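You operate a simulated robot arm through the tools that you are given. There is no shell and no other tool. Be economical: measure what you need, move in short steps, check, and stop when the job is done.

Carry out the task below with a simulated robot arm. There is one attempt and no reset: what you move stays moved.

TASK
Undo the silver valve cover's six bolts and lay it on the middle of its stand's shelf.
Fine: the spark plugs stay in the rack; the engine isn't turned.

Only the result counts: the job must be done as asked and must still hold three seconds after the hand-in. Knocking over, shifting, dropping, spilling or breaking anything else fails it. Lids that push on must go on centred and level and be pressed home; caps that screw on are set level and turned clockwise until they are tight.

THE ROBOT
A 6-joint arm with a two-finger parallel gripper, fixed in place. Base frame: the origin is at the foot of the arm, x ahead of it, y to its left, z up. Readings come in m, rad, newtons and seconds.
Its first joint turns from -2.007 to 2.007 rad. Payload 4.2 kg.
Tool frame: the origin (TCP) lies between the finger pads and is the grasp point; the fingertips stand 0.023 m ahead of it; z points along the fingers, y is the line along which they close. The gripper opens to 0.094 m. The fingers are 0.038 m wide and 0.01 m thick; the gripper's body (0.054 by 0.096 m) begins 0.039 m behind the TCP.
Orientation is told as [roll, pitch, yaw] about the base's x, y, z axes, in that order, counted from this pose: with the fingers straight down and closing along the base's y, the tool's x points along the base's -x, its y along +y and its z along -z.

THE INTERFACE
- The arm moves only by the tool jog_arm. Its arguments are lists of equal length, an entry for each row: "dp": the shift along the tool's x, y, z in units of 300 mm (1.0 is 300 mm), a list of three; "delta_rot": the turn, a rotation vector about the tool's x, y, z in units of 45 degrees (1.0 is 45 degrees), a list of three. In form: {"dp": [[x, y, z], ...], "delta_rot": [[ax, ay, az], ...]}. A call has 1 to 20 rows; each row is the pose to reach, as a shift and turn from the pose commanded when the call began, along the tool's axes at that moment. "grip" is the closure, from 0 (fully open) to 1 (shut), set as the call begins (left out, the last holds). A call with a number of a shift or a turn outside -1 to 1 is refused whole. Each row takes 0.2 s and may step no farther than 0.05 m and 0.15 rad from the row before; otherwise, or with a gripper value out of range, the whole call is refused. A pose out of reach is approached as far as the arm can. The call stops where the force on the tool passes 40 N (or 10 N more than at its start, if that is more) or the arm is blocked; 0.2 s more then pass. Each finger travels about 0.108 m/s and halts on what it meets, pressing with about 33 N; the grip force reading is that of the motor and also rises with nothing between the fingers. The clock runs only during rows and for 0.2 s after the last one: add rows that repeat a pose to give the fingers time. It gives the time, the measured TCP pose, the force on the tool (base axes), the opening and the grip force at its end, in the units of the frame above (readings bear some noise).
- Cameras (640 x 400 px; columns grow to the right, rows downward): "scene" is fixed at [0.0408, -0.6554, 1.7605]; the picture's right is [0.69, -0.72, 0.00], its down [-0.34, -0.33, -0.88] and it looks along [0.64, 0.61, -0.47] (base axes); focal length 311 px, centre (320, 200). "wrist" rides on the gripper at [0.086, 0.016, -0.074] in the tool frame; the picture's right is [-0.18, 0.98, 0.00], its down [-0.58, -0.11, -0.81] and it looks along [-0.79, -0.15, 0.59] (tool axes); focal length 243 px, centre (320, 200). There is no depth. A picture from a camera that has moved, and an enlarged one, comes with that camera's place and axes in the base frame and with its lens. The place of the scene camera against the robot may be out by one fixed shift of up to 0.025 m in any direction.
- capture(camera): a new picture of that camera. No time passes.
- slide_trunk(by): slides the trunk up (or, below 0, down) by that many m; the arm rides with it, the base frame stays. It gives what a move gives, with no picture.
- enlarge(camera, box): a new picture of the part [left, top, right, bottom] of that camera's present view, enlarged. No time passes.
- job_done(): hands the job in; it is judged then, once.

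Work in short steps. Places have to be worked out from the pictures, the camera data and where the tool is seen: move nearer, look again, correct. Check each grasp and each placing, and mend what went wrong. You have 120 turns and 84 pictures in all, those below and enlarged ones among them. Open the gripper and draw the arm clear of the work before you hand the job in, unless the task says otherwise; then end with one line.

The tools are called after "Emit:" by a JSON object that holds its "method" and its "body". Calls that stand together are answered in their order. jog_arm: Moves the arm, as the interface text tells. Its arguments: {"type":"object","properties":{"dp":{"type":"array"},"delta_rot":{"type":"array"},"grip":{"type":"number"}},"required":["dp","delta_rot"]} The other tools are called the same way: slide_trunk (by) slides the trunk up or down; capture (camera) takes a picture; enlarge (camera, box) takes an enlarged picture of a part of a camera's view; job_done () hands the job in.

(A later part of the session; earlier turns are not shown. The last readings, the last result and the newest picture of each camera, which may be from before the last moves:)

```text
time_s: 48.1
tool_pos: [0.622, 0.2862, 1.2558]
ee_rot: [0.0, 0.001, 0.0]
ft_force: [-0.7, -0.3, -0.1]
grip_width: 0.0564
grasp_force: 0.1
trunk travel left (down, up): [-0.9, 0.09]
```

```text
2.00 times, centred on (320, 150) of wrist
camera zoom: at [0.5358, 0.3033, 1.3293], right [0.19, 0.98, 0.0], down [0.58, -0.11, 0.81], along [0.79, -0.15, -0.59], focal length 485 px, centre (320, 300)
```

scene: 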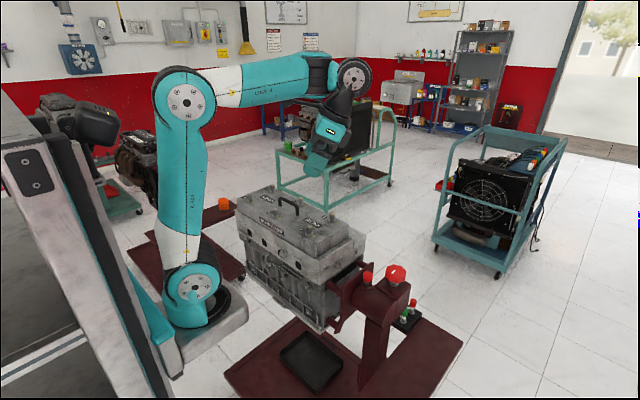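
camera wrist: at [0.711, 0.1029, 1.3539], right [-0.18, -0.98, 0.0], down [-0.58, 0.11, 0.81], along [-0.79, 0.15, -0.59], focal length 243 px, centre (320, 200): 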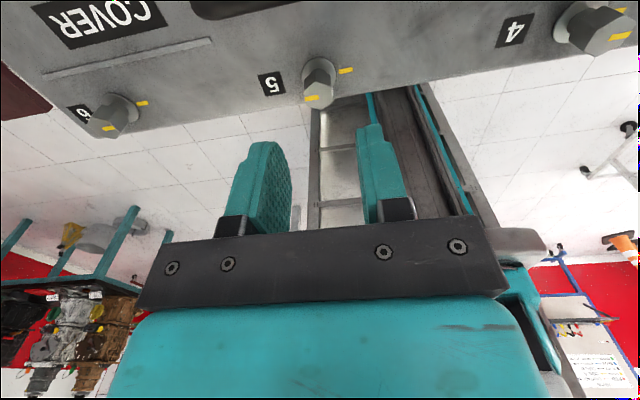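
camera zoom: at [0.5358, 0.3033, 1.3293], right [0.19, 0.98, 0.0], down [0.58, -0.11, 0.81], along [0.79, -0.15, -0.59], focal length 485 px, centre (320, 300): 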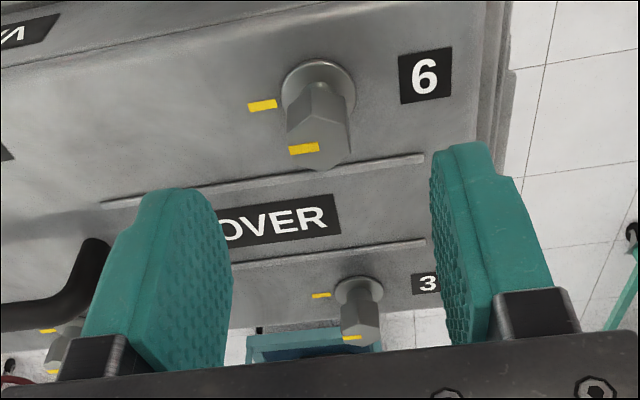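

Bolt 6 is at about (0.623, 0.285), right under the TCP. I lower, grip and turn 205°.

Emit:
{"method": "jog_arm", "body": {"dp": [[0, 0, 0.08], [0, 0, 0.168], [0, 0, 0.168]], "delta_rot": [[0, 0, 0], [0, 0, 0], [0, 0, 0]]}}

Emit:
{"method": "jog_arm", "body": {"dp": [[0, 0, 0], [0, 0, 0], [0, 0, 0]], "delta_rot": [[0, 0, 0], [0, 0, 0], [0, 0, 0]], "grip": 1}}

Emit:
{"method": "jog_arm", "body": {"dp": [[0, 0, 0], [0, 0, 0], [0, 0, 0], [0, 0, 0], [0, 0, 0], [0, 0, 0]], "delta_rot": [[0, 0, -0.166], [0, 0, -0.333], [0, 0, -0.5], [0, 0, -0.666], [0, 0, -0.833], [0, 0, -1]]}}

Emit:
{"method": "jog_arm", "body": {"dp": [[0, 0, 0], [0, 0, 0], [0, 0, 0], [0, 0, 0], [0, 0, 0], [0, 0, 0]], "delta_rot": [[0, 0, -0.166], [0, 0, -0.333], [0, 0, -0.5], [0, 0, -0.666], [0, 0, -0.833], [0, 0, -1]]}}

Emit:
{"method": "jog_arm", "body": {"dp": [[0, 0, 0], [0, 0, 0], [0, 0, 0], [0, 0, 0], [0, 0, 0], [0, 0, 0]], "delta_rot": [[0, 0, -0.166], [0, 0, -0.333], [0, 0, -0.5], [0, 0, -0.666], [0, 0, -0.833], [0, 0, -1]]}}

Emit:
{"method": "jog_arm", "body": {"dp": [[0, 0, 0], [0, 0, 0], [0, 0, 0], [0, 0, 0], [0, 0, 0], [0, 0, 0]], "delta_rot": [[0, 0, -0.166], [0, 0, -0.333], [0, 0, -0.5], [0, 0, -0.666], [0, 0, -0.833], [0, 0, -1]]}}

Emit:
{"method": "jog_arm", "body": {"dp": [[0, 0, 0], [0, 0, 0], [0, 0, 0], [0, 0, 0]], "delta_rot": [[0, 0, -0.15], [0, 0, -0.3], [0, 0, -0.45], [0, 0, -0.55]]}}

Emit:
{"method": "enlarge", "body": {"camera": "wrist", "box": [160, 50, 480, 250]}}

```text
time_s: 48.9
tool_pos: [0.6209, 0.2842, 1.2042]
ee_rot: [0.001, 0.004, -0.001]
ft_force: [-0.1, -0.5, -1.3]
grip_width: 0.0562
grasp_force: 0.0
trunk travel left (down, up): [-0.9, 0.09]
```

```text
time_s: 49.7
tool_pos: [0.6226, 0.2855, 1.2028]
ee_rot: [0.001, 0.003, -0.001]
ft_force: [-0.7, -0.6, 0.4]
grip_width: 0.0188
grasp_force: 33.0
trunk travel left (down, up): [-0.9, 0.09]
```

```text
time_s: 51.1
tool_pos: [0.6234, 0.2824, 1.2034]
ee_rot: [0.002, 0.001, 0.784]
ft_force: [4.8, -14.0, -0.2]
grip_width: 0.0188
grasp_force: 33.0
trunk travel left (down, up): [-0.9, 0.09]
```

```text
time_s: 52.5
tool_pos: [0.6251, 0.2808, 1.2046]
ee_rot: [0.0, 0.0, 1.565]
ft_force: [28.9, -20.2, -0.6]
grip_width: 0.019
grasp_force: 33.5
trunk travel left (down, up): [-0.9, 0.09]
```

```text
time_s: 53.9
tool_pos: [0.6257, 0.2851, 1.2052]
ee_rot: [-0.002, -0.001, 2.357]
ft_force: [35.8, 1.9, 1.0]
grip_width: 0.0191
grasp_force: 32.8
trunk travel left (down, up): [-0.9, 0.09]
```

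```text
time_s: 55.3
tool_pos: [0.6236, 0.2857, 1.2046]
ee_rot: [-0.002, -0.002, -3.139]
ft_force: [21.9, 6.7, 10.2]
grip_width: 0.0193
grasp_force: 33.2
trunk travel left (down, up): [-0.9, 0.09]
```

```text
time_s: 56.3
tool_pos: [0.6202, 0.2822, 1.2023]
ee_rot: [-0.001, -0.008, -2.708]
ft_force: [-2.1, -5.9, 5.7]
grip_width: 0.0191
grasp_force: 33.0
trunk travel left (down, up): [-0.9, 0.09]
```

```text
2.00 times, centred on (320, 150) of wrist
camera zoom: at [0.7068, 0.305, 1.2757], right [0.24, -0.97, 0.0], down [-0.57, -0.14, 0.81], along [-0.79, -0.2, -0.59], focal length 485 px, centre (320, 300)
```

zoom: 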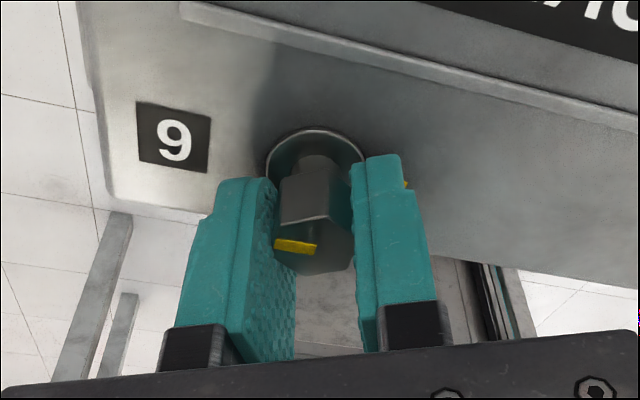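

Bolt 6 has reached its stop as well (fingers slipped slightly at the end, ~190°). I open, rise, unwind and move over bolt 3 at about (0.738, 0.285).

Emit:
{"method": "jog_arm", "body": {"dp": [[0, 0, 0], [0, 0, 0], [0, 0, -0.15], [0, 0, -0.25]], "delta_rot": [[0, 0, 0], [0, 0, 0], [0, 0, 0], [0, 0, 0]], "grip": 0.5}}

Emit:
{"method": "jog_arm", "body": {"dp": [[0, 0, 0], [0, 0, 0], [0, 0, 0], [0, 0, 0], [0, 0, 0]], "delta_rot": [[0, 0, 0.182], [0, 0, 0.364], [0, 0, 0.546], [0, 0, 0.728], [0, 0, 0.91]]}}

Emit:
{"method": "jog_arm", "body": {"dp": [[0, 0, 0], [0, 0, 0], [0, 0, 0], [0, 0, 0], [0, 0, 0]], "delta_rot": [[0, 0, 0.182], [0, 0, 0.364], [0, 0, 0.546], [0, 0, 0.728], [0, 0, 0.91]]}}

Emit:
{"method": "jog_arm", "body": {"dp": [[0, 0, 0], [0, 0, 0], [0, 0, 0], [0, 0, 0], [0, 0, 0]], "delta_rot": [[0, 0, 0.182], [0, 0, 0.364], [0, 0, 0.546], [0, 0, 0.728], [0, 0, 0.91]]}}

Emit:
{"method": "jog_arm", "body": {"dp": [[0, 0, 0], [0, 0, 0], [0, 0, 0], [0, 0, 0], [0, 0, 0]], "delta_rot": [[0, 0, 0.182], [0, 0, 0.364], [0, 0, 0.546], [0, 0, 0.728], [0, 0, 0.91]]}}

Emit:
{"method": "jog_arm", "body": {"dp": [[0, 0, 0], [0, 0, 0], [0, 0, 0], [0, 0, 0], [0, 0, 0]], "delta_rot": [[0, 0, 0.182], [0, 0, 0.364], [0, 0, 0.546], [0, 0, 0.728], [0, 0, 0.91]]}}

Emit:
{"method": "jog_arm", "body": {"dp": [[-0.13, 0, 0], [-0.26, 0, 0], [-0.39, 0, 0], [-0.39, 0, 0]], "delta_rot": [[0, 0, 0], [0, 0, 0], [0, 0, 0], [0, 0, 0]]}}

Emit:
{"method": "enlarge", "body": {"camera": "wrist", "box": [160, 0, 480, 200]}}

```text
time_s: 57.3
tool_pos: [0.6224, 0.2842, 1.2793]
ee_rot: [-0.001, -0.003, -2.71]
ft_force: [0.5, 0.6, -0.1]
grip_width: 0.0471
grasp_force: 0.1
trunk travel left (down, up): [-0.9, 0.09]
```

```text
time_s: 58.5
tool_pos: [0.6218, 0.2847, 1.2787]
ee_rot: [-0.002, -0.002, 2.855]
ft_force: [-0.1, 0.0, 0.7]
grip_width: 0.0469
grasp_force: 0.0
trunk travel left (down, up): [-0.9, 0.09]
```

```text
time_s: 59.7
tool_pos: [0.6222, 0.2841, 1.2782]
ee_rot: [0.001, -0.002, 2.14]
ft_force: [0.3, -0.1, 0.6]
grip_width: 0.047
grasp_force: 0.1
trunk travel left (down, up): [-0.9, 0.09]
```

```text
time_s: 60.9
tool_pos: [0.6226, 0.2848, 1.2788]
ee_rot: [0.003, 0.0, 1.426]
ft_force: [1.0, -0.5, 0.1]
grip_width: 0.0473
grasp_force: 0.1
trunk travel left (down, up): [-0.9, 0.09]
```

```text
time_s: 62.1
tool_pos: [0.6223, 0.2843, 1.2795]
ee_rot: [0.0, 0.002, 0.711]
ft_force: [0.8, -0.3, -0.8]
grip_width: 0.047
grasp_force: 0.1
trunk travel left (down, up): [-0.9, 0.09]
```

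```text
time_s: 63.3
tool_pos: [0.6214, 0.2845, 1.2788]
ee_rot: [0.001, 0.002, -0.002]
ft_force: [-0.2, -0.2, 0.3]
grip_width: 0.0472
grasp_force: 0.0
trunk travel left (down, up): [-0.9, 0.09]
```

```text
time_s: 64.3
tool_pos: [0.7384, 0.2854, 1.2783]
ee_rot: [-0.003, 0.004, -0.001]
ft_force: [0.9, -0.3, -0.2]
grip_width: 0.0469
grasp_force: 0.0
trunk travel left (down, up): [-0.9, 0.09]
```

```text
2.00 times, centred on (320, 100) of wrist
camera zoom: at [0.6534, 0.3027, 1.3514], right [0.19, 0.98, 0.0], down [0.58, -0.11, 0.8], along [0.79, -0.15, -0.59], focal length 485 px, centre (320, 400)
```

zoom: 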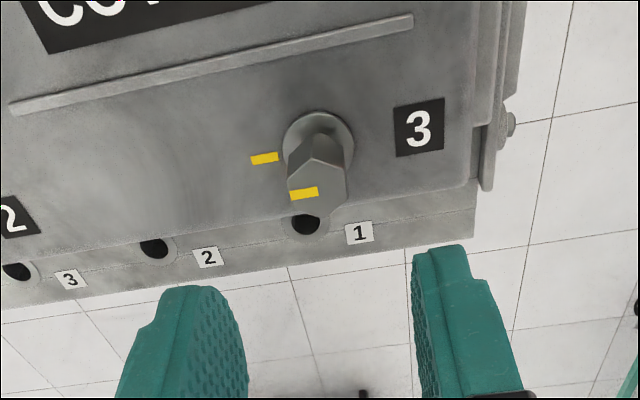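

Reach is fine; bolt 3 is at about (0.737, 0.285). I lower, grip and turn ~200°.

Emit:
{"method": "jog_arm", "body": {"dp": [[0.004, 0, 0.12], [0.004, 0, 0.25], [0.004, 0, 0.25]], "delta_rot": [[0, 0, 0], [0, 0, 0], [0, 0, 0]]}}

Emit:
{"method": "jog_arm", "body": {"dp": [[0, 0, 0], [0, 0, 0], [0, 0, 0]], "delta_rot": [[0, 0, 0], [0, 0, 0], [0, 0, 0]], "grip": 1}}

Emit:
{"method": "jog_arm", "body": {"dp": [[0, 0, 0], [0, 0, 0], [0, 0, 0], [0, 0, 0], [0, 0, 0], [0, 0, 0]], "delta_rot": [[0, 0, -0.166], [0, 0, -0.333], [0, 0, -0.5], [0, 0, -0.666], [0, 0, -0.833], [0, 0, -1]]}}

Emit:
{"method": "jog_arm", "body": {"dp": [[0, 0, 0], [0, 0, 0], [0, 0, 0], [0, 0, 0], [0, 0, 0], [0, 0, 0]], "delta_rot": [[0, 0, -0.166], [0, 0, -0.333], [0, 0, -0.5], [0, 0, -0.666], [0, 0, -0.833], [0, 0, -1]]}}

Emit:
{"method": "jog_arm", "body": {"dp": [[0, 0, 0], [0, 0, 0], [0, 0, 0], [0, 0, 0], [0, 0, 0], [0, 0, 0]], "delta_rot": [[0, 0, -0.166], [0, 0, -0.333], [0, 0, -0.5], [0, 0, -0.666], [0, 0, -0.833], [0, 0, -1]]}}

Emit:
{"method": "jog_arm", "body": {"dp": [[0, 0, 0], [0, 0, 0], [0, 0, 0], [0, 0, 0], [0, 0, 0], [0, 0, 0]], "delta_rot": [[0, 0, -0.166], [0, 0, -0.333], [0, 0, -0.5], [0, 0, -0.666], [0, 0, -0.833], [0, 0, -1]]}}

Emit:
{"method": "jog_arm", "body": {"dp": [[0, 0, 0], [0, 0, 0], [0, 0, 0], [0, 0, 0]], "delta_rot": [[0, 0, -0.15], [0, 0, -0.3], [0, 0, -0.45], [0, 0, -0.55]]}}

Emit:
{"method": "enlarge", "body": {"camera": "wrist", "box": [160, 50, 480, 250]}}

```text
time_s: 65.1
tool_pos: [0.7363, 0.2857, 1.2036]
ee_rot: [0.0, 0.004, -0.003]
ft_force: [-0.6, -0.4, 0.4]
grip_width: 0.0469
grasp_force: 0.0
trunk travel left (down, up): [-0.9, 0.09]
```

```text
time_s: 65.9
tool_pos: [0.7375, 0.2851, 1.2047]
ee_rot: [0.0, 0.004, -0.001]
ft_force: [-0.5, -3.0, 0.3]
grip_width: 0.0188
grasp_force: 33.0
trunk travel left (down, up): [-0.9, 0.09]
```

```text
time_s: 67.3
tool_pos: [0.7376, 0.285, 1.2047]
ee_rot: [0.003, 0.002, 0.788]
ft_force: [-5.2, -0.2, 3.4]
grip_width: 0.0191
grasp_force: 33.5
trunk travel left (down, up): [-0.9, 0.09]
```

```text
time_s: 68.7
tool_pos: [0.7384, 0.2842, 1.2041]
ee_rot: [0.002, -0.001, 1.571]
ft_force: [-1.1, 0.5, 4.2]
grip_width: 0.0187
grasp_force: 32.7
trunk travel left (down, up): [-0.9, 0.09]
```

```text
time_s: 70.1
tool_pos: [0.7383, 0.2853, 1.204]
ee_rot: [0.0, -0.003, 2.358]
ft_force: [3.6, 6.7, 7.6]
grip_width: 0.0187
grasp_force: 33.3
trunk travel left (down, up): [-0.9, 0.09]
```

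```text
time_s: 71.5
tool_pos: [0.7388, 0.2853, 1.2042]
ee_rot: [-0.002, 0.0, -3.14]
ft_force: [16.8, 13.2, 9.1]
grip_width: 0.0189
grasp_force: 32.8
trunk travel left (down, up): [-0.9, 0.09]
```

```text
time_s: 72.5
tool_pos: [0.7373, 0.2856, 1.2025]
ee_rot: [0.002, -0.005, -2.71]
ft_force: [-1.9, 6.6, 3.9]
grip_width: 0.0191
grasp_force: 32.9
trunk travel left (down, up): [-0.9, 0.09]
```

```text
2.00 times, centred on (320, 150) of wrist
camera zoom: at [0.8235, 0.307, 1.2758], right [0.25, -0.97, 0.0], down [-0.57, -0.14, 0.81], along [-0.78, -0.2, -0.59], focal length 485 px, centre (320, 300)
```

zoom: 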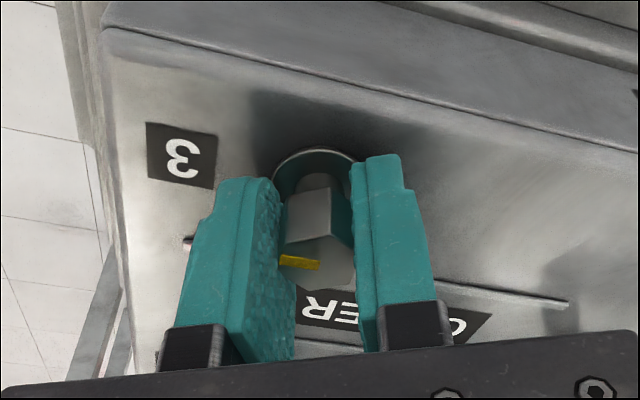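

Bolt 3 done likewise. I rise and unwind to yaw −60° (leaves more range for the next ones), and move over bolt 2 at about (0.738, 0.120).

Emit:
{"method": "jog_arm", "body": {"dp": [[0, 0, 0], [0, 0, 0], [0, 0, -0.15], [0, 0, -0.25]], "delta_rot": [[0, 0, 0], [0, 0, 0], [0, 0, 0], [0, 0, 0]], "grip": 0.5}}

Emit:
{"method": "jog_arm", "body": {"dp": [[0, 0, 0], [0, 0, 0], [0, 0, 0], [0, 0, 0], [0, 0, 0], [0, 0, 0]], "delta_rot": [[0, 0, 0.164], [0, 0, 0.328], [0, 0, 0.492], [0, 0, 0.656], [0, 0, 0.82], [0, 0, 0.982]]}}

Emit:
{"method": "jog_arm", "body": {"dp": [[0, 0, 0], [0, 0, 0], [0, 0, 0], [0, 0, 0], [0, 0, 0], [0, 0, 0]], "delta_rot": [[0, 0, 0.164], [0, 0, 0.328], [0, 0, 0.492], [0, 0, 0.656], [0, 0, 0.82], [0, 0, 0.982]]}}

Emit:
{"method": "jog_arm", "body": {"dp": [[0, 0, 0], [0, 0, 0], [0, 0, 0], [0, 0, 0], [0, 0, 0], [0, 0, 0]], "delta_rot": [[0, 0, 0.164], [0, 0, 0.328], [0, 0, 0.492], [0, 0, 0.656], [0, 0, 0.82], [0, 0, 0.982]]}}

Emit:
{"method": "jog_arm", "body": {"dp": [[0, 0, 0], [0, 0, 0], [0, 0, 0], [0, 0, 0], [0, 0, 0], [0, 0, 0]], "delta_rot": [[0, 0, 0.164], [0, 0, 0.328], [0, 0, 0.492], [0, 0, 0.656], [0, 0, 0.82], [0, 0, 0.982]]}}

Emit:
{"method": "jog_arm", "body": {"dp": [[0, 0, 0], [0, 0, 0], [0, 0, 0], [0, 0, 0], [0, 0, 0], [0, 0, 0]], "delta_rot": [[0, 0, 0.164], [0, 0, 0.328], [0, 0, 0.492], [0, 0, 0.656], [0, 0, 0.82], [0, 0, 0.982]]}}

Emit:
{"method": "jog_arm", "body": {"dp": [[0, 0, 0], [0, 0, 0], [0, 0, 0], [0, 0, 0], [0, 0, 0], [0, 0, 0]], "delta_rot": [[0, 0, 0.164], [0, 0, 0.328], [0, 0, 0.492], [0, 0, 0.656], [0, 0, 0.82], [0, 0, 0.982]]}}

Emit:
{"method": "jog_arm", "body": {"dp": [[-0.12, -0.07, 0], [-0.24, -0.14, 0], [-0.36, -0.21, 0], [-0.476, -0.275, 0], [-0.476, -0.275, 0]], "delta_rot": [[0, 0, 0], [0, 0, 0], [0, 0, 0], [0, 0, 0], [0, 0, 0]]}}

Emit:
{"method": "enlarge", "body": {"camera": "wrist", "box": [160, 0, 480, 200]}}

```text
time_s: 73.5
tool_pos: [0.7393, 0.2843, 1.2793]
ee_rot: [-0.001, -0.002, -2.709]
ft_force: [-0.1, 0.4, 0.5]
grip_width: 0.047
grasp_force: 0.1
trunk travel left (down, up): [-0.9, 0.09]
```

```text
time_s: 74.9
tool_pos: [0.738, 0.2846, 1.2791]
ee_rot: [0.0, 0.0, 2.798]
ft_force: [-1.1, 0.1, 0.2]
grip_width: 0.0469
grasp_force: 0.1
trunk travel left (down, up): [-0.9, 0.09]
```

```text
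time_s: 76.3
tool_pos: [0.7386, 0.2849, 1.2794]
ee_rot: [0.002, -0.001, 2.028]
ft_force: [-0.7, 0.0, 0.2]
grip_width: 0.0469
grasp_force: 0.0
trunk travel left (down, up): [-0.9, 0.09]
```

```text
time_s: 77.7
tool_pos: [0.7381, 0.2852, 1.2793]
ee_rot: [0.003, 0.001, 1.257]
ft_force: [-0.1, 0.4, -0.1]
grip_width: 0.0471
grasp_force: 0.2
trunk travel left (down, up): [-0.9, 0.09]
```

```text
time_s: 79.1
tool_pos: [0.7379, 0.2846, 1.2783]
ee_rot: [0.002, 0.004, 0.485]
ft_force: [0.5, -0.4, -0.3]
grip_width: 0.0469
grasp_force: 0.0
trunk travel left (down, up): [-0.9, 0.09]
```

```text
time_s: 80.5
tool_pos: [0.7387, 0.2845, 1.2787]
ee_rot: [0.0, 0.001, -0.286]
ft_force: [-0.2, -0.4, -1.1]
grip_width: 0.0468
grasp_force: 0.1
trunk travel left (down, up): [-0.9, 0.09]
```

```text
time_s: 81.9
tool_pos: [0.738, 0.2849, 1.2791]
ee_rot: [-0.002, 0.002, -1.058]
ft_force: [0.7, -0.1, -0.4]
grip_width: 0.047
grasp_force: 0.0
trunk travel left (down, up): [-0.9, 0.09]
```

```text
time_s: 83.1
tool_pos: [0.7381, 0.1175, 1.2802]
ee_rot: [-0.001, 0.002, -1.053]
ft_force: [-0.5, 0.2, 0.6]
grip_width: 0.047
grasp_force: 0.1
trunk travel left (down, up): [-0.9, 0.09]
```

```text
2.00 times, centred on (320, 100) of wrist
camera zoom: at [0.7107, 0.2008, 1.3539], right [0.95, 0.32, 0.0], down [0.19, -0.56, 0.81], along [0.26, -0.76, -0.59], focal length 485 px, centre (320, 400)
```

zoom: 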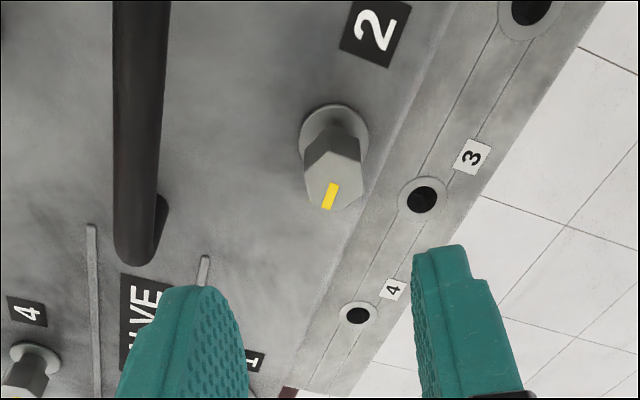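

Bolt 2 seems to be at about (0.743, 0.121). I shift slightly, lower to z≈1.235 and check.

Emit:
{"method": "jog_arm", "body": {"dp": [[-0.003, 0.018, 0.08], [-0.003, 0.018, 0.15], [-0.003, 0.018, 0.15]], "delta_rot": [[0, 0, 0], [0, 0, 0], [0, 0, 0]]}}

Emit:
{"method": "enlarge", "body": {"camera": "wrist", "box": [160, 50, 480, 250]}}

```text
time_s: 83.9
tool_pos: [0.7433, 0.1204, 1.2345]
ee_rot: [-0.002, 0.001, -1.056]
ft_force: [0.4, -0.3, 0.3]
grip_width: 0.0467
grasp_force: 0.1
trunk travel left (down, up): [-0.9, 0.09]
```

```text
2.00 times, centred on (320, 150) of wrist
camera zoom: at [0.7162, 0.2038, 1.3083], right [0.95, 0.32, 0.0], down [0.19, -0.56, 0.81], along [0.26, -0.76, -0.59], focal length 485 px, centre (320, 300)
```

zoom: 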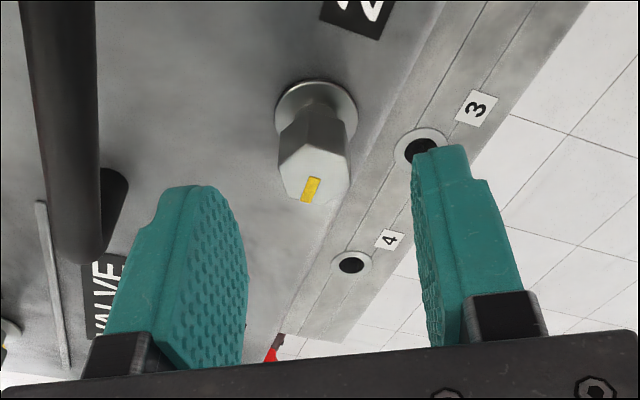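

Well centred. I lower, grip and turn bolt 2 by ~203°.

Emit:
{"method": "jog_arm", "body": {"dp": [[0, 0, 0.05], [0, 0, 0.102], [0, 0, 0.102]], "delta_rot": [[0, 0, 0], [0, 0, 0], [0, 0, 0]]}}

Emit:
{"method": "jog_arm", "body": {"dp": [[0, 0, 0], [0, 0, 0], [0, 0, 0]], "delta_rot": [[0, 0, 0], [0, 0, 0], [0, 0, 0]], "grip": 1}}

Emit:
{"method": "jog_arm", "body": {"dp": [[0, 0, 0], [0, 0, 0], [0, 0, 0], [0, 0, 0], [0, 0, 0], [0, 0, 0]], "delta_rot": [[0, 0, -0.166], [0, 0, -0.333], [0, 0, -0.5], [0, 0, -0.666], [0, 0, -0.833], [0, 0, -1]]}}

Emit:
{"method": "jog_arm", "body": {"dp": [[0, 0, 0], [0, 0, 0], [0, 0, 0], [0, 0, 0], [0, 0, 0], [0, 0, 0]], "delta_rot": [[0, 0, -0.166], [0, 0, -0.333], [0, 0, -0.5], [0, 0, -0.666], [0, 0, -0.833], [0, 0, -1]]}}

Emit:
{"method": "jog_arm", "body": {"dp": [[0, 0, 0], [0, 0, 0], [0, 0, 0], [0, 0, 0], [0, 0, 0], [0, 0, 0]], "delta_rot": [[0, 0, -0.166], [0, 0, -0.333], [0, 0, -0.5], [0, 0, -0.666], [0, 0, -0.833], [0, 0, -1]]}}

Emit:
{"method": "jog_arm", "body": {"dp": [[0, 0, 0], [0, 0, 0], [0, 0, 0], [0, 0, 0], [0, 0, 0], [0, 0, 0]], "delta_rot": [[0, 0, -0.166], [0, 0, -0.333], [0, 0, -0.5], [0, 0, -0.666], [0, 0, -0.833], [0, 0, -1]]}}

Emit:
{"method": "jog_arm", "body": {"dp": [[0, 0, 0], [0, 0, 0], [0, 0, 0], [0, 0, 0]], "delta_rot": [[0, 0, -0.15], [0, 0, -0.3], [0, 0, -0.45], [0, 0, -0.55]]}}

Emit:
{"method": "enlarge", "body": {"camera": "wrist", "box": [160, 50, 480, 250]}}

```text
time_s: 84.7
tool_pos: [0.7429, 0.1205, 1.203]
ee_rot: [-0.002, 0.002, -1.056]
ft_force: [-0.3, 0.0, -0.4]
grip_width: 0.0471
grasp_force: 0.0
trunk travel left (down, up): [-0.9, 0.09]
```

```text
time_s: 85.5
tool_pos: [0.7435, 0.1193, 1.2037]
ee_rot: [-0.001, 0.002, -1.057]
ft_force: [-0.1, 0.6, 1.3]
grip_width: 0.0189
grasp_force: 32.9
trunk travel left (down, up): [-0.9, 0.09]
```

```text
time_s: 86.9
tool_pos: [0.7427, 0.1205, 1.2029]
ee_rot: [0.0, -0.001, -0.269]
ft_force: [11.4, -9.5, 5.3]
grip_width: 0.0191
grasp_force: 33.1
trunk travel left (down, up): [-0.9, 0.09]
```

```text
time_s: 88.3
tool_pos: [0.7434, 0.1205, 1.2034]
ee_rot: [0.003, 0.0, 0.516]
ft_force: [20.7, -9.0, 13.9]
grip_width: 0.0191
grasp_force: 32.8
trunk travel left (down, up): [-0.9, 0.09]
```

```text
time_s: 89.7
tool_pos: [0.7424, 0.1192, 1.2029]
ee_rot: [0.002, -0.002, 1.303]
ft_force: [21.4, -9.5, 22.5]
grip_width: 0.0193
grasp_force: 33.1
trunk travel left (down, up): [-0.9, 0.09]
```

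```text
time_s: 91.1
tool_pos: [0.7428, 0.1206, 1.2045]
ee_rot: [0.003, -0.003, 2.09]
ft_force: [18.5, -6.7, 15.8]
grip_width: 0.0187
grasp_force: 32.9
trunk travel left (down, up): [-0.9, 0.09]
```

```text
time_s: 92.1
tool_pos: [0.7407, 0.1218, 1.2009]
ee_rot: [0.004, -0.003, 2.522]
ft_force: [4.5, 7.4, 2.7]
grip_width: 0.0191
grasp_force: 33.0
trunk travel left (down, up): [-0.9, 0.09]
```

```text
2.00 times, centred on (320, 150) of wrist
camera zoom: at [0.8027, 0.0586, 1.2749], right [-0.72, -0.69, 0.0], down [-0.41, 0.43, 0.81], along [-0.56, 0.58, -0.59], focal length 485 px, centre (320, 300)
```

zoom: 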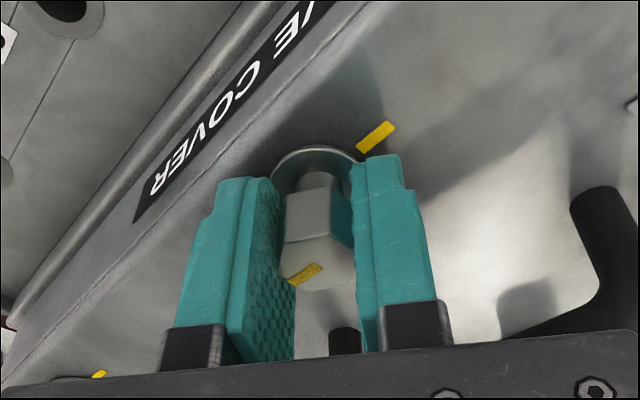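

Bolt 2's mark is opposite the cover mark: done. I rise, unwind to −60° and go over bolt 1 at about (0.741, −0.045).

Emit:
{"method": "jog_arm", "body": {"dp": [[0, 0, 0], [0, 0, 0], [0, 0, -0.15], [0, 0, -0.25]], "delta_rot": [[0, 0, 0], [0, 0, 0], [0, 0, 0], [0, 0, 0]], "grip": 0.5}}

Emit:
{"method": "jog_arm", "body": {"dp": [[0, 0, 0], [0, 0, 0], [0, 0, 0], [0, 0, 0], [0, 0, 0]], "delta_rot": [[0, 0, 0.182], [0, 0, 0.364], [0, 0, 0.546], [0, 0, 0.728], [0, 0, 0.909]]}}

Emit:
{"method": "jog_arm", "body": {"dp": [[0, 0, 0], [0, 0, 0], [0, 0, 0], [0, 0, 0], [0, 0, 0]], "delta_rot": [[0, 0, 0.182], [0, 0, 0.364], [0, 0, 0.546], [0, 0, 0.728], [0, 0, 0.909]]}}

Emit:
{"method": "jog_arm", "body": {"dp": [[0, 0, 0], [0, 0, 0], [0, 0, 0], [0, 0, 0], [0, 0, 0]], "delta_rot": [[0, 0, 0.182], [0, 0, 0.364], [0, 0, 0.546], [0, 0, 0.728], [0, 0, 0.909]]}}

Emit:
{"method": "jog_arm", "body": {"dp": [[0, 0, 0], [0, 0, 0], [0, 0, 0], [0, 0, 0], [0, 0, 0]], "delta_rot": [[0, 0, 0.182], [0, 0, 0.364], [0, 0, 0.546], [0, 0, 0.728], [0, 0, 0.909]]}}

Emit:
{"method": "jog_arm", "body": {"dp": [[0, 0, 0], [0, 0, 0], [0, 0, 0], [0, 0, 0], [0, 0, 0]], "delta_rot": [[0, 0, 0.182], [0, 0, 0.364], [0, 0, 0.546], [0, 0, 0.728], [0, 0, 0.909]]}}

Emit:
{"method": "jog_arm", "body": {"dp": [[-0.12, -0.07, 0], [-0.24, -0.14, 0], [-0.36, -0.21, 0], [-0.479, -0.277, 0], [-0.479, -0.277, 0.1], [-0.479, -0.277, 0.1]], "delta_rot": [[0, 0, 0], [0, 0, 0], [0, 0, 0], [0, 0, 0], [0, 0, 0], [0, 0, 0]]}}

Emit:
{"method": "enlarge", "body": {"camera": "wrist", "box": [160, 50, 480, 250]}}

```text
time_s: 93.1
tool_pos: [0.7409, 0.12, 1.2774]
ee_rot: [0.002, -0.003, 2.519]
ft_force: [0.5, 0.0, -0.7]
grip_width: 0.0471
grasp_force: 0.2
trunk travel left (down, up): [-0.9, 0.09]
```

```text
time_s: 94.3
tool_pos: [0.7423, 0.1225, 1.2769]
ee_rot: [0.001, -0.001, 1.802]
ft_force: [0.0, 0.3, -0.8]
grip_width: 0.047
grasp_force: 0.0
trunk travel left (down, up): [-0.9, 0.09]
```

```text
time_s: 95.5
tool_pos: [0.7424, 0.1225, 1.2784]
ee_rot: [0.002, 0.003, 1.087]
ft_force: [-0.2, 0.0, -0.2]
grip_width: 0.047
grasp_force: 0.0
trunk travel left (down, up): [-0.9, 0.09]
```

```text
time_s: 96.7
tool_pos: [0.7417, 0.1215, 1.2779]
ee_rot: [0.001, 0.002, 0.373]
ft_force: [-0.6, 0.3, 0.3]
grip_width: 0.0471
grasp_force: 0.0
trunk travel left (down, up): [-0.9, 0.09]
```

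```text
time_s: 97.9
tool_pos: [0.7417, 0.121, 1.2778]
ee_rot: [-0.002, 0.0, -0.342]
ft_force: [0.6, 0.5, 0.5]
grip_width: 0.047
grasp_force: 0.1
trunk travel left (down, up): [-0.9, 0.09]
```

```text
time_s: 99.1
tool_pos: [0.7414, 0.1212, 1.2782]
ee_rot: [-0.001, 0.002, -1.054]
ft_force: [-0.5, -0.9, -0.5]
grip_width: 0.047
grasp_force: 0.2
trunk travel left (down, up): [-0.9, 0.09]
```

```text
time_s: 100.5
tool_pos: [0.7422, -0.0467, 1.2464]
ee_rot: [-0.002, 0.0, -1.051]
ft_force: [-0.2, 0.6, -0.3]
grip_width: 0.047
grasp_force: 0.0
trunk travel left (down, up): [-0.9, 0.09]
```

```text
2.00 times, centred on (320, 150) of wrist
camera zoom: at [0.7136, 0.0376, 1.3202], right [0.94, 0.33, 0.0], down [0.2, -0.56, 0.81], along [0.26, -0.76, -0.59], focal length 485 px, centre (320, 300)
```

zoom: 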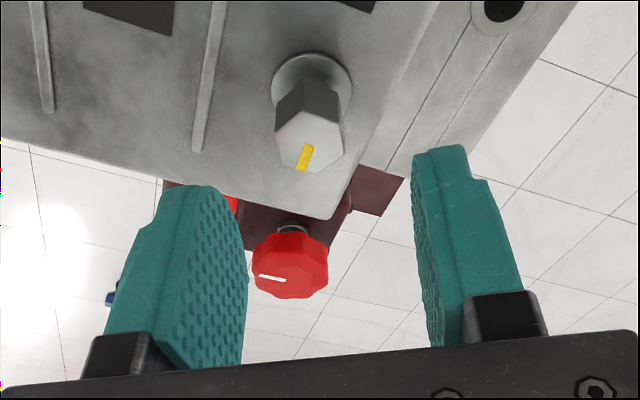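

Bolt 1 is at about (0.738, −0.044). I correct, lower, grip and turn ~203°.

Emit:
{"method": "jog_arm", "body": {"dp": [[0.0123, -0.008, 0.07], [0.0123, -0.008, 0.141], [0.0123, -0.008, 0.141]], "delta_rot": [[0, 0, 0], [0, 0, 0], [0, 0, 0]]}}

Emit:
{"method": "jog_arm", "body": {"dp": [[0, 0, 0], [0, 0, 0], [0, 0, 0]], "delta_rot": [[0, 0, 0], [0, 0, 0], [0, 0, 0]], "grip": 1}}

Emit:
{"method": "jog_arm", "body": {"dp": [[0, 0, 0], [0, 0, 0], [0, 0, 0], [0, 0, 0], [0, 0, 0], [0, 0, 0]], "delta_rot": [[0, 0, -0.166], [0, 0, -0.333], [0, 0, -0.5], [0, 0, -0.666], [0, 0, -0.833], [0, 0, -1]]}}

Emit:
{"method": "jog_arm", "body": {"dp": [[0, 0, 0], [0, 0, 0], [0, 0, 0], [0, 0, 0], [0, 0, 0], [0, 0, 0]], "delta_rot": [[0, 0, -0.166], [0, 0, -0.333], [0, 0, -0.5], [0, 0, -0.666], [0, 0, -0.833], [0, 0, -1]]}}

Emit:
{"method": "jog_arm", "body": {"dp": [[0, 0, 0], [0, 0, 0], [0, 0, 0], [0, 0, 0], [0, 0, 0], [0, 0, 0]], "delta_rot": [[0, 0, -0.166], [0, 0, -0.333], [0, 0, -0.5], [0, 0, -0.666], [0, 0, -0.833], [0, 0, -1]]}}

Emit:
{"method": "jog_arm", "body": {"dp": [[0, 0, 0], [0, 0, 0], [0, 0, 0], [0, 0, 0], [0, 0, 0], [0, 0, 0]], "delta_rot": [[0, 0, -0.166], [0, 0, -0.333], [0, 0, -0.5], [0, 0, -0.666], [0, 0, -0.833], [0, 0, -1]]}}

Emit:
{"method": "jog_arm", "body": {"dp": [[0, 0, 0], [0, 0, 0], [0, 0, 0], [0, 0, 0]], "delta_rot": [[0, 0, -0.15], [0, 0, -0.3], [0, 0, -0.45], [0, 0, -0.55]]}}

Emit:
{"method": "enlarge", "body": {"camera": "wrist", "box": [160, 50, 480, 250]}}

```text
time_s: 101.3
tool_pos: [0.7365, -0.0433, 1.2062]
ee_rot: [-0.003, 0.002, -1.053]
ft_force: [-0.1, -0.2, 0.0]
grip_width: 0.0467
grasp_force: 0.2
trunk travel left (down, up): [-0.9, 0.09]
```

```text
time_s: 102.1
tool_pos: [0.7376, -0.0428, 1.2051]
ee_rot: [0.0, 0.0, -1.052]
ft_force: [2.4, 1.8, -0.4]
grip_width: 0.0188
grasp_force: 33.0
trunk travel left (down, up): [-0.9, 0.09]
```

```text
time_s: 103.5
tool_pos: [0.7363, -0.044, 1.2054]
ee_rot: [-0.002, 0.001, -0.266]
ft_force: [-3.1, -6.9, -0.2]
grip_width: 0.0188
grasp_force: 33.0
trunk travel left (down, up): [-0.9, 0.09]
```

```text
time_s: 104.9
tool_pos: [0.7377, -0.0457, 1.2047]
ee_rot: [0.003, 0.003, 0.52]
ft_force: [-5.2, -24.3, 0.2]
grip_width: 0.0187
grasp_force: 32.7
trunk travel left (down, up): [-0.9, 0.09]
```

```text
time_s: 106.3
tool_pos: [0.7379, -0.0447, 1.2066]
ee_rot: [0.004, 0.0, 1.303]
ft_force: [4.2, -24.8, -0.6]
grip_width: 0.0187
grasp_force: 33.1
trunk travel left (down, up): [-0.9, 0.09]
```

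```text
time_s: 107.7
tool_pos: [0.7383, -0.0444, 1.2062]
ee_rot: [0.0, -0.003, 2.091]
ft_force: [9.1, -20.8, 9.5]
grip_width: 0.0186
grasp_force: 32.7
trunk travel left (down, up): [-0.9, 0.09]
```

```text
time_s: 108.7
tool_pos: [0.7354, -0.0419, 1.205]
ee_rot: [0.003, -0.006, 2.526]
ft_force: [-9.6, -3.3, 5.6]
grip_width: 0.019
grasp_force: 32.6
trunk travel left (down, up): [-0.9, 0.09]
```

```text
2.00 times, centred on (320, 150) of wrist
camera zoom: at [0.7973, -0.1051, 1.2783], right [-0.72, -0.7, 0.0], down [-0.41, 0.42, 0.81], along [-0.56, 0.58, -0.59], focal length 485 px, centre (320, 300)
```

zoom: 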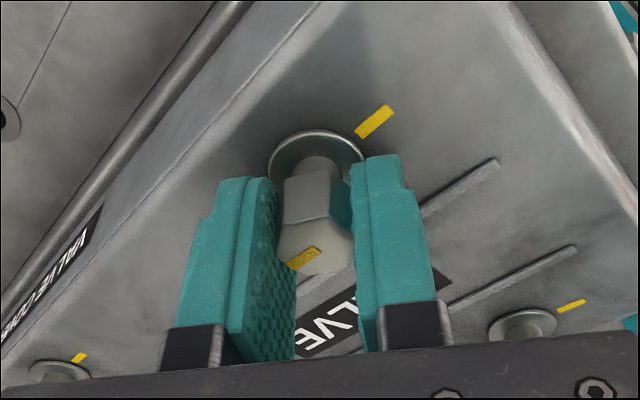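

Bolt 1 done. I rise, unwind to −60° and go to bolt 4 at about (0.624, −0.044).

Emit:
{"method": "jog_arm", "body": {"dp": [[0, 0, 0], [0, 0, 0], [0, 0, -0.15], [0, 0, -0.25]], "delta_rot": [[0, 0, 0], [0, 0, 0], [0, 0, 0], [0, 0, 0]], "grip": 0.5}}

Emit:
{"method": "jog_arm", "body": {"dp": [[0, 0, 0], [0, 0, 0], [0, 0, 0], [0, 0, 0], [0, 0, 0]], "delta_rot": [[0, 0, 0.182], [0, 0, 0.364], [0, 0, 0.546], [0, 0, 0.728], [0, 0, 0.909]]}}

Emit:
{"method": "jog_arm", "body": {"dp": [[0, 0, 0], [0, 0, 0], [0, 0, 0], [0, 0, 0], [0, 0, 0]], "delta_rot": [[0, 0, 0.182], [0, 0, 0.364], [0, 0, 0.546], [0, 0, 0.728], [0, 0, 0.909]]}}

Emit:
{"method": "jog_arm", "body": {"dp": [[0, 0, 0], [0, 0, 0], [0, 0, 0], [0, 0, 0], [0, 0, 0]], "delta_rot": [[0, 0, 0.182], [0, 0, 0.364], [0, 0, 0.546], [0, 0, 0.728], [0, 0, 0.909]]}}

Emit:
{"method": "jog_arm", "body": {"dp": [[0, 0, 0], [0, 0, 0], [0, 0, 0], [0, 0, 0], [0, 0, 0]], "delta_rot": [[0, 0, 0.182], [0, 0, 0.364], [0, 0, 0.546], [0, 0, 0.728], [0, 0, 0.909]]}}

Emit:
{"method": "jog_arm", "body": {"dp": [[0, 0, 0], [0, 0, 0], [0, 0, 0], [0, 0, 0], [0, 0, 0]], "delta_rot": [[0, 0, 0.182], [0, 0, 0.364], [0, 0, 0.546], [0, 0, 0.728], [0, 0, 0.909]]}}

Emit:
{"method": "jog_arm", "body": {"dp": [[0.06, -0.11, 0], [0.12, -0.22, 0], [0.19, -0.329, 0], [0.19, -0.329, 0.1], [0.19, -0.329, 0.1]], "delta_rot": [[0, 0, 0], [0, 0, 0], [0, 0, 0], [0, 0, 0], [0, 0, 0]]}}

Emit:
{"method": "enlarge", "body": {"camera": "wrist", "box": [160, 50, 480, 250]}}

```text
time_s: 109.7
tool_pos: [0.7362, -0.0424, 1.28]
ee_rot: [0.003, -0.002, 2.521]
ft_force: [0.6, -0.6, 0.1]
grip_width: 0.0471
grasp_force: 0.0
trunk travel left (down, up): [-0.9, 0.09]
```

```text
time_s: 110.9
tool_pos: [0.7384, -0.0432, 1.281]
ee_rot: [0.002, 0.0, 1.804]
ft_force: [0.0, 0.3, -0.3]
grip_width: 0.0471
grasp_force: 0.1
trunk travel left (down, up): [-0.9, 0.09]
```

```text
time_s: 112.1
tool_pos: [0.7358, -0.0425, 1.2815]
ee_rot: [0.001, 0.003, 1.091]
ft_force: [0.0, 0.6, -0.2]
grip_width: 0.0471
grasp_force: 0.1
trunk travel left (down, up): [-0.9, 0.09]
```

```text
time_s: 113.3
tool_pos: [0.736, -0.0441, 1.2816]
ee_rot: [-0.001, 0.001, 0.377]
ft_force: [-0.2, -0.3, -0.4]
grip_width: 0.0472
grasp_force: 0.1
trunk travel left (down, up): [-0.9, 0.09]
```

```text
time_s: 114.5
tool_pos: [0.7371, -0.0429, 1.2803]
ee_rot: [-0.001, 0.001, -0.337]
ft_force: [0.3, -0.8, -0.5]
grip_width: 0.0468
grasp_force: 0.0
trunk travel left (down, up): [-0.9, 0.09]
```

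```text
time_s: 115.7
tool_pos: [0.7364, -0.0426, 1.2806]
ee_rot: [-0.003, 0.002, -1.051]
ft_force: [0.5, 0.5, -0.2]
grip_width: 0.047
grasp_force: 0.0
trunk travel left (down, up): [-0.9, 0.09]
```

```text
time_s: 116.9
tool_pos: [0.6226, -0.0412, 1.2494]
ee_rot: [-0.002, 0.002, -1.051]
ft_force: [0.0, 0.1, 0.0]
grip_width: 0.0468
grasp_force: 0.1
trunk travel left (down, up): [-0.9, 0.09]
```

```text
2.00 times, centred on (320, 150) of wrist
camera zoom: at [0.5941, 0.0417, 1.3227], right [0.94, 0.33, 0.0], down [0.2, -0.56, 0.81], along [0.27, -0.76, -0.59], focal length 485 px, centre (320, 300)
```

zoom: 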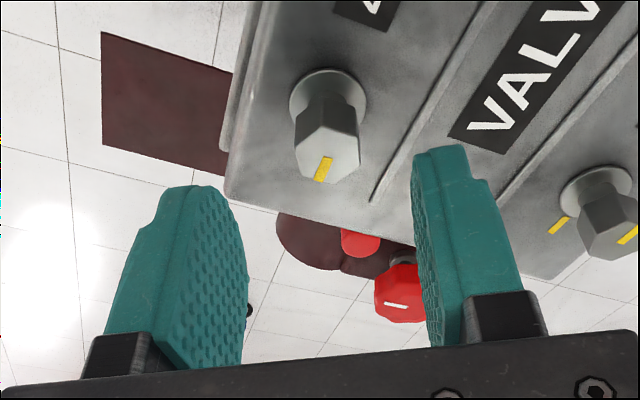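

Bolt 4 is at about (0.626, −0.044). I correct, lower, grip and turn.

Emit:
{"method": "jog_arm", "body": {"dp": [[-0.012, 0.006, 0.07], [-0.012, 0.006, 0.151], [-0.012, 0.006, 0.151]], "delta_rot": [[0, 0, 0], [0, 0, 0], [0, 0, 0]]}}

Emit:
{"method": "jog_arm", "body": {"dp": [[0, 0, 0], [0, 0, 0], [0, 0, 0]], "delta_rot": [[0, 0, 0], [0, 0, 0], [0, 0, 0]], "grip": 1}}

Emit:
{"method": "jog_arm", "body": {"dp": [[0, 0, 0], [0, 0, 0], [0, 0, 0], [0, 0, 0], [0, 0, 0], [0, 0, 0]], "delta_rot": [[0, 0, -0.166], [0, 0, -0.333], [0, 0, -0.5], [0, 0, -0.666], [0, 0, -0.833], [0, 0, -1]]}}

Emit:
{"method": "jog_arm", "body": {"dp": [[0, 0, 0], [0, 0, 0], [0, 0, 0], [0, 0, 0], [0, 0, 0], [0, 0, 0]], "delta_rot": [[0, 0, -0.166], [0, 0, -0.333], [0, 0, -0.5], [0, 0, -0.666], [0, 0, -0.833], [0, 0, -1]]}}

Emit:
{"method": "jog_arm", "body": {"dp": [[0, 0, 0], [0, 0, 0], [0, 0, 0], [0, 0, 0], [0, 0, 0], [0, 0, 0]], "delta_rot": [[0, 0, -0.166], [0, 0, -0.333], [0, 0, -0.5], [0, 0, -0.666], [0, 0, -0.833], [0, 0, -1]]}}

Emit:
{"method": "jog_arm", "body": {"dp": [[0, 0, 0], [0, 0, 0], [0, 0, 0], [0, 0, 0], [0, 0, 0], [0, 0, 0]], "delta_rot": [[0, 0, -0.166], [0, 0, -0.333], [0, 0, -0.5], [0, 0, -0.666], [0, 0, -0.833], [0, 0, -1]]}}

Emit:
{"method": "jog_arm", "body": {"dp": [[0, 0, 0], [0, 0, 0], [0, 0, 0], [0, 0, 0]], "delta_rot": [[0, 0, -0.15], [0, 0, -0.3], [0, 0, -0.45], [0, 0, -0.55]]}}

Emit:
{"method": "jog_arm", "body": {"dp": [[0, 0, 0], [0, 0, 0], [0, 0, -0.15], [0, 0, -0.3]], "delta_rot": [[0, 0, 0], [0, 0, 0], [0, 0, 0], [0, 0, 0]], "grip": 0.5}}

Emit:
{"method": "capture", "body": {"camera": "wrist"}}

Emit:
{"method": "enlarge", "body": {"camera": "scene", "box": [230, 180, 340, 250]}}

```text
time_s: 117.7
tool_pos: [0.6259, -0.0431, 1.2053]
ee_rot: [-0.001, 0.001, -1.049]
ft_force: [-1.3, -0.7, -0.1]
grip_width: 0.0469
grasp_force: 0.1
trunk travel left (down, up): [-0.9, 0.09]
```

```text
time_s: 118.5
tool_pos: [0.6251, -0.0432, 1.2056]
ee_rot: [-0.001, 0.001, -1.049]
ft_force: [-0.6, 0.3, -0.3]
grip_width: 0.0189
grasp_force: 32.9
trunk travel left (down, up): [-0.9, 0.09]
```

```text
time_s: 119.9
tool_pos: [0.6257, -0.0444, 1.206]
ee_rot: [-0.003, 0.004, -0.259]
ft_force: [-10.2, 8.4, -0.4]
grip_width: 0.0189
grasp_force: 32.8
trunk travel left (down, up): [-0.9, 0.09]
```

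```text
time_s: 121.3
tool_pos: [0.6245, -0.0457, 1.2066]
ee_rot: [0.0, 0.002, 0.523]
ft_force: [-13.7, 2.1, 0.2]
grip_width: 0.0189
grasp_force: 33.3
trunk travel left (down, up): [-0.9, 0.09]
```

```text
time_s: 122.7
tool_pos: [0.6271, -0.046, 1.2051]
ee_rot: [0.0, 0.0, 1.309]
ft_force: [-2.4, -7.2, 0.0]
grip_width: 0.0191
grasp_force: 33.5
trunk travel left (down, up): [-0.9, 0.09]
```

```text
time_s: 124.1
tool_pos: [0.6261, -0.0454, 1.2058]
ee_rot: [0.0, 0.0, 2.095]
ft_force: [1.4, 2.1, 0.2]
grip_width: 0.0189
grasp_force: 33.2
trunk travel left (down, up): [-0.9, 0.09]
```

```text
time_s: 125.1
tool_pos: [0.6255, -0.0455, 1.2053]
ee_rot: [0.001, -0.002, 2.528]
ft_force: [0.4, 0.2, -0.9]
grip_width: 0.0188
grasp_force: 32.7
trunk travel left (down, up): [-0.9, 0.09]
```

```text
time_s: 126.1
tool_pos: [0.6285, -0.0458, 1.2946]
ee_rot: [0.001, -0.005, 2.524]
ft_force: [0.9, 0.0, 0.9]
grip_width: 0.0468
grasp_force: 0.1
trunk travel left (down, up): [-0.9, 0.09]
```

```text
42 pictures are left
camera wrist: at [0.6907, -0.1091, 1.3685], right [-0.72, -0.7, 0.0], down [-0.41, 0.43, 0.81], along [-0.56, 0.58, -0.59], focal length 243 px, centre (320, 200)
```

wrist: 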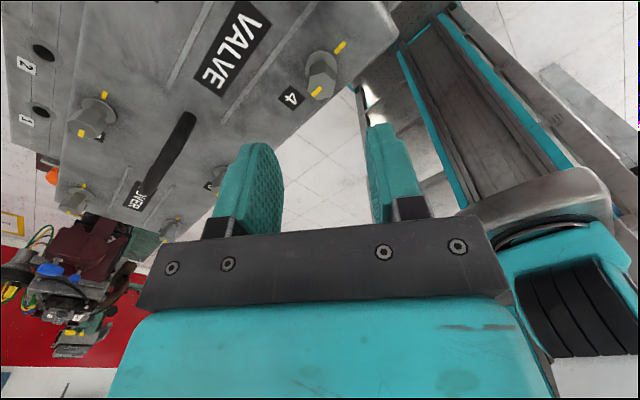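

```text
5.71 times, centred on (285, 215) of scene
camera zoom: at [0.0408, -0.6554, 1.7605], right [0.69, -0.72, 0.0], down [-0.34, -0.33, -0.88], along [0.64, 0.61, -0.47], focal length 1775 px, centre (520, 114)
```

zoom: 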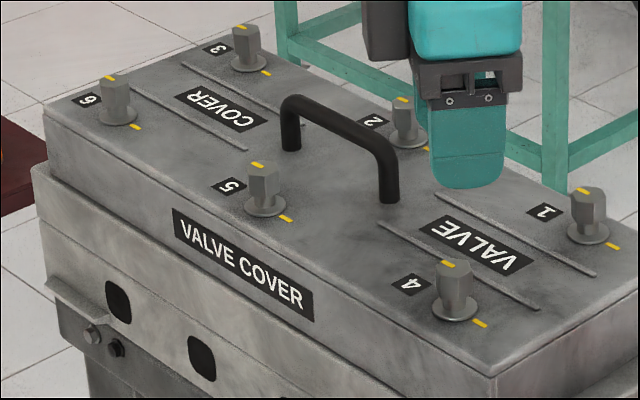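

All six marks point opposite and the heads stand proud. Now for the handle (bar along y near x≈0.68, z≈1.21): I turn to yaw +90° and move above its middle.

Emit:
{"method": "jog_arm", "body": {"dp": [[0, 0, 0], [0, 0, 0], [0, 0, 0], [0, 0, 0]], "delta_rot": [[0, 0, 0.152], [0, 0, 0.304], [0, 0, 0.455], [0, 0, 0.607]]}}

Emit:
{"method": "jog_arm", "body": {"dp": [[0, 0, 0], [0, 0, 0], [0, 0, 0], [0, 0, 0]], "delta_rot": [[0, 0, 0.152], [0, 0, 0.304], [0, 0, 0.455], [0, 0, 0.607]]}}

Emit:
{"method": "jog_arm", "body": {"dp": [[-0.14, -0.046, 0], [-0.28, -0.092, 0], [-0.42, -0.138, 0], [-0.55, -0.182, 0], [-0.55, -0.182, 0]], "delta_rot": [[0, 0, 0], [0, 0, 0], [0, 0, 0], [0, 0, 0], [0, 0, 0]]}}

Emit:
{"method": "capture", "body": {"camera": "wrist"}}

```text
time_s: 127.1
tool_pos: [0.627, -0.0452, 1.2956]
ee_rot: [0.002, -0.002, 2.047]
ft_force: [0.2, 0.9, -0.2]
grip_width: 0.047
grasp_force: 0.1
trunk travel left (down, up): [-0.9, 0.09]
```

```text
time_s: 128.1
tool_pos: [0.6272, -0.0448, 1.2965]
ee_rot: [0.002, 0.0, 1.569]
ft_force: [0.2, -0.8, 0.1]
grip_width: 0.047
grasp_force: 0.1
trunk travel left (down, up): [-0.9, 0.09]
```

```text
time_s: 129.3
tool_pos: [0.6802, 0.1202, 1.298]
ee_rot: [0.002, 0.001, 1.571]
ft_force: [0.4, 0.3, -0.1]
grip_width: 0.0473
grasp_force: 0.1
trunk travel left (down, up): [-0.9, 0.09]
```

```text
40 pictures are left
camera wrist: at [0.6643, 0.0356, 1.3714], right [-0.98, 0.18, 0.0], down [0.11, 0.58, 0.81], along [0.15, 0.79, -0.59], focal length 243 px, centre (320, 200)
```

wrist: 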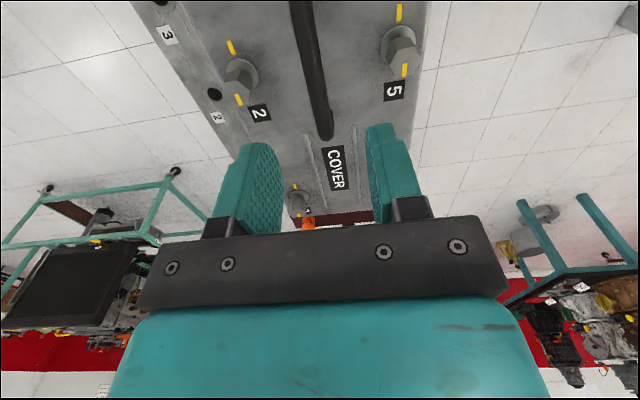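

The bar is at x≈0.683, y 0.067–0.165. I descend with a 2.5 mm correction to z≈1.208 and close on it.

Emit:
{"method": "jog_arm", "body": {"dp": [[0.003, -0.008, 0.1], [0.003, -0.008, 0.2], [0.003, -0.008, 0.297], [0.003, -0.008, 0.297]], "delta_rot": [[0, 0, 0], [0, 0, 0], [0, 0, 0], [0, 0, 0]]}}

Emit:
{"method": "jog_arm", "body": {"dp": [[0, 0, 0], [0, 0, 0], [0, 0, 0], [0, 0, 0]], "delta_rot": [[0, 0, 0], [0, 0, 0], [0, 0, 0], [0, 0, 0]], "grip": 1}}

Emit:
{"method": "enlarge", "body": {"camera": "wrist", "box": [160, 50, 480, 250]}}

```text
time_s: 130.3
tool_pos: [0.6824, 0.1202, 1.2069]
ee_rot: [0.002, 0.001, 1.572]
ft_force: [-0.5, 1.2, 0.8]
grip_width: 0.047
grasp_force: 0.0
trunk travel left (down, up): [-0.9, 0.09]
```

```text
time_s: 131.3
tool_pos: [0.6831, 0.1187, 1.2072]
ee_rot: [0.001, 0.0, 1.571]
ft_force: [-2.6, -0.1, 0.1]
grip_width: 0.0127
grasp_force: 32.3
trunk travel left (down, up): [-0.9, 0.09]
```

```text
2.00 times, centred on (320, 150) of wrist
camera zoom: at [0.6674, 0.0329, 1.2801], right [-0.98, 0.18, 0.0], down [0.11, 0.58, 0.81], along [0.15, 0.79, -0.59], focal length 485 px, centre (320, 300)
```

zoom: 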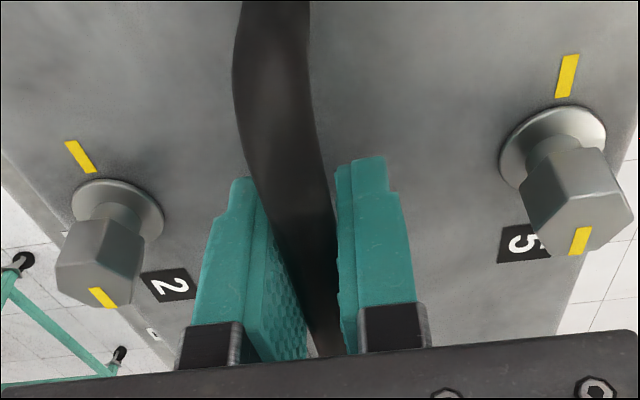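

The handle is held (12.7 mm). I lift slowly by 20 mm and check the force.

Emit:
{"method": "jog_arm", "body": {"dp": [[0, 0, -0.01], [0, 0, -0.02], [0, 0, -0.03], [0, 0, -0.04], [0, 0, -0.055], [0, 0, -0.067]], "delta_rot": [[0, 0, 0], [0, 0, 0], [0, 0, 0], [0, 0, 0], [0, 0, 0], [0, 0, 0]]}}

Emit:
{"method": "enlarge", "body": {"camera": "scene", "box": [220, 170, 380, 270]}}

```text
time_s: 132.7
tool_pos: [0.6839, 0.1209, 1.2262]
ee_rot: [0.002, 0.0, 1.572]
ft_force: [0.6, -0.5, -9.2]
grip_width: 0.0126
grasp_force: 32.9
trunk travel left (down, up): [-0.9, 0.09]
```

```text
4.00 times, centred on (300, 220) of scene
camera zoom: at [0.0408, -0.6554, 1.7605], right [0.69, -0.72, 0.0], down [-0.34, -0.33, -0.88], along [0.64, 0.61, -0.47], focal length 1242 px, centre (400, 120)
```

zoom: 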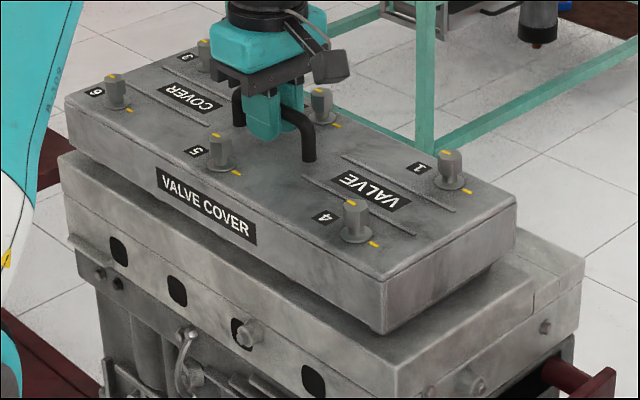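

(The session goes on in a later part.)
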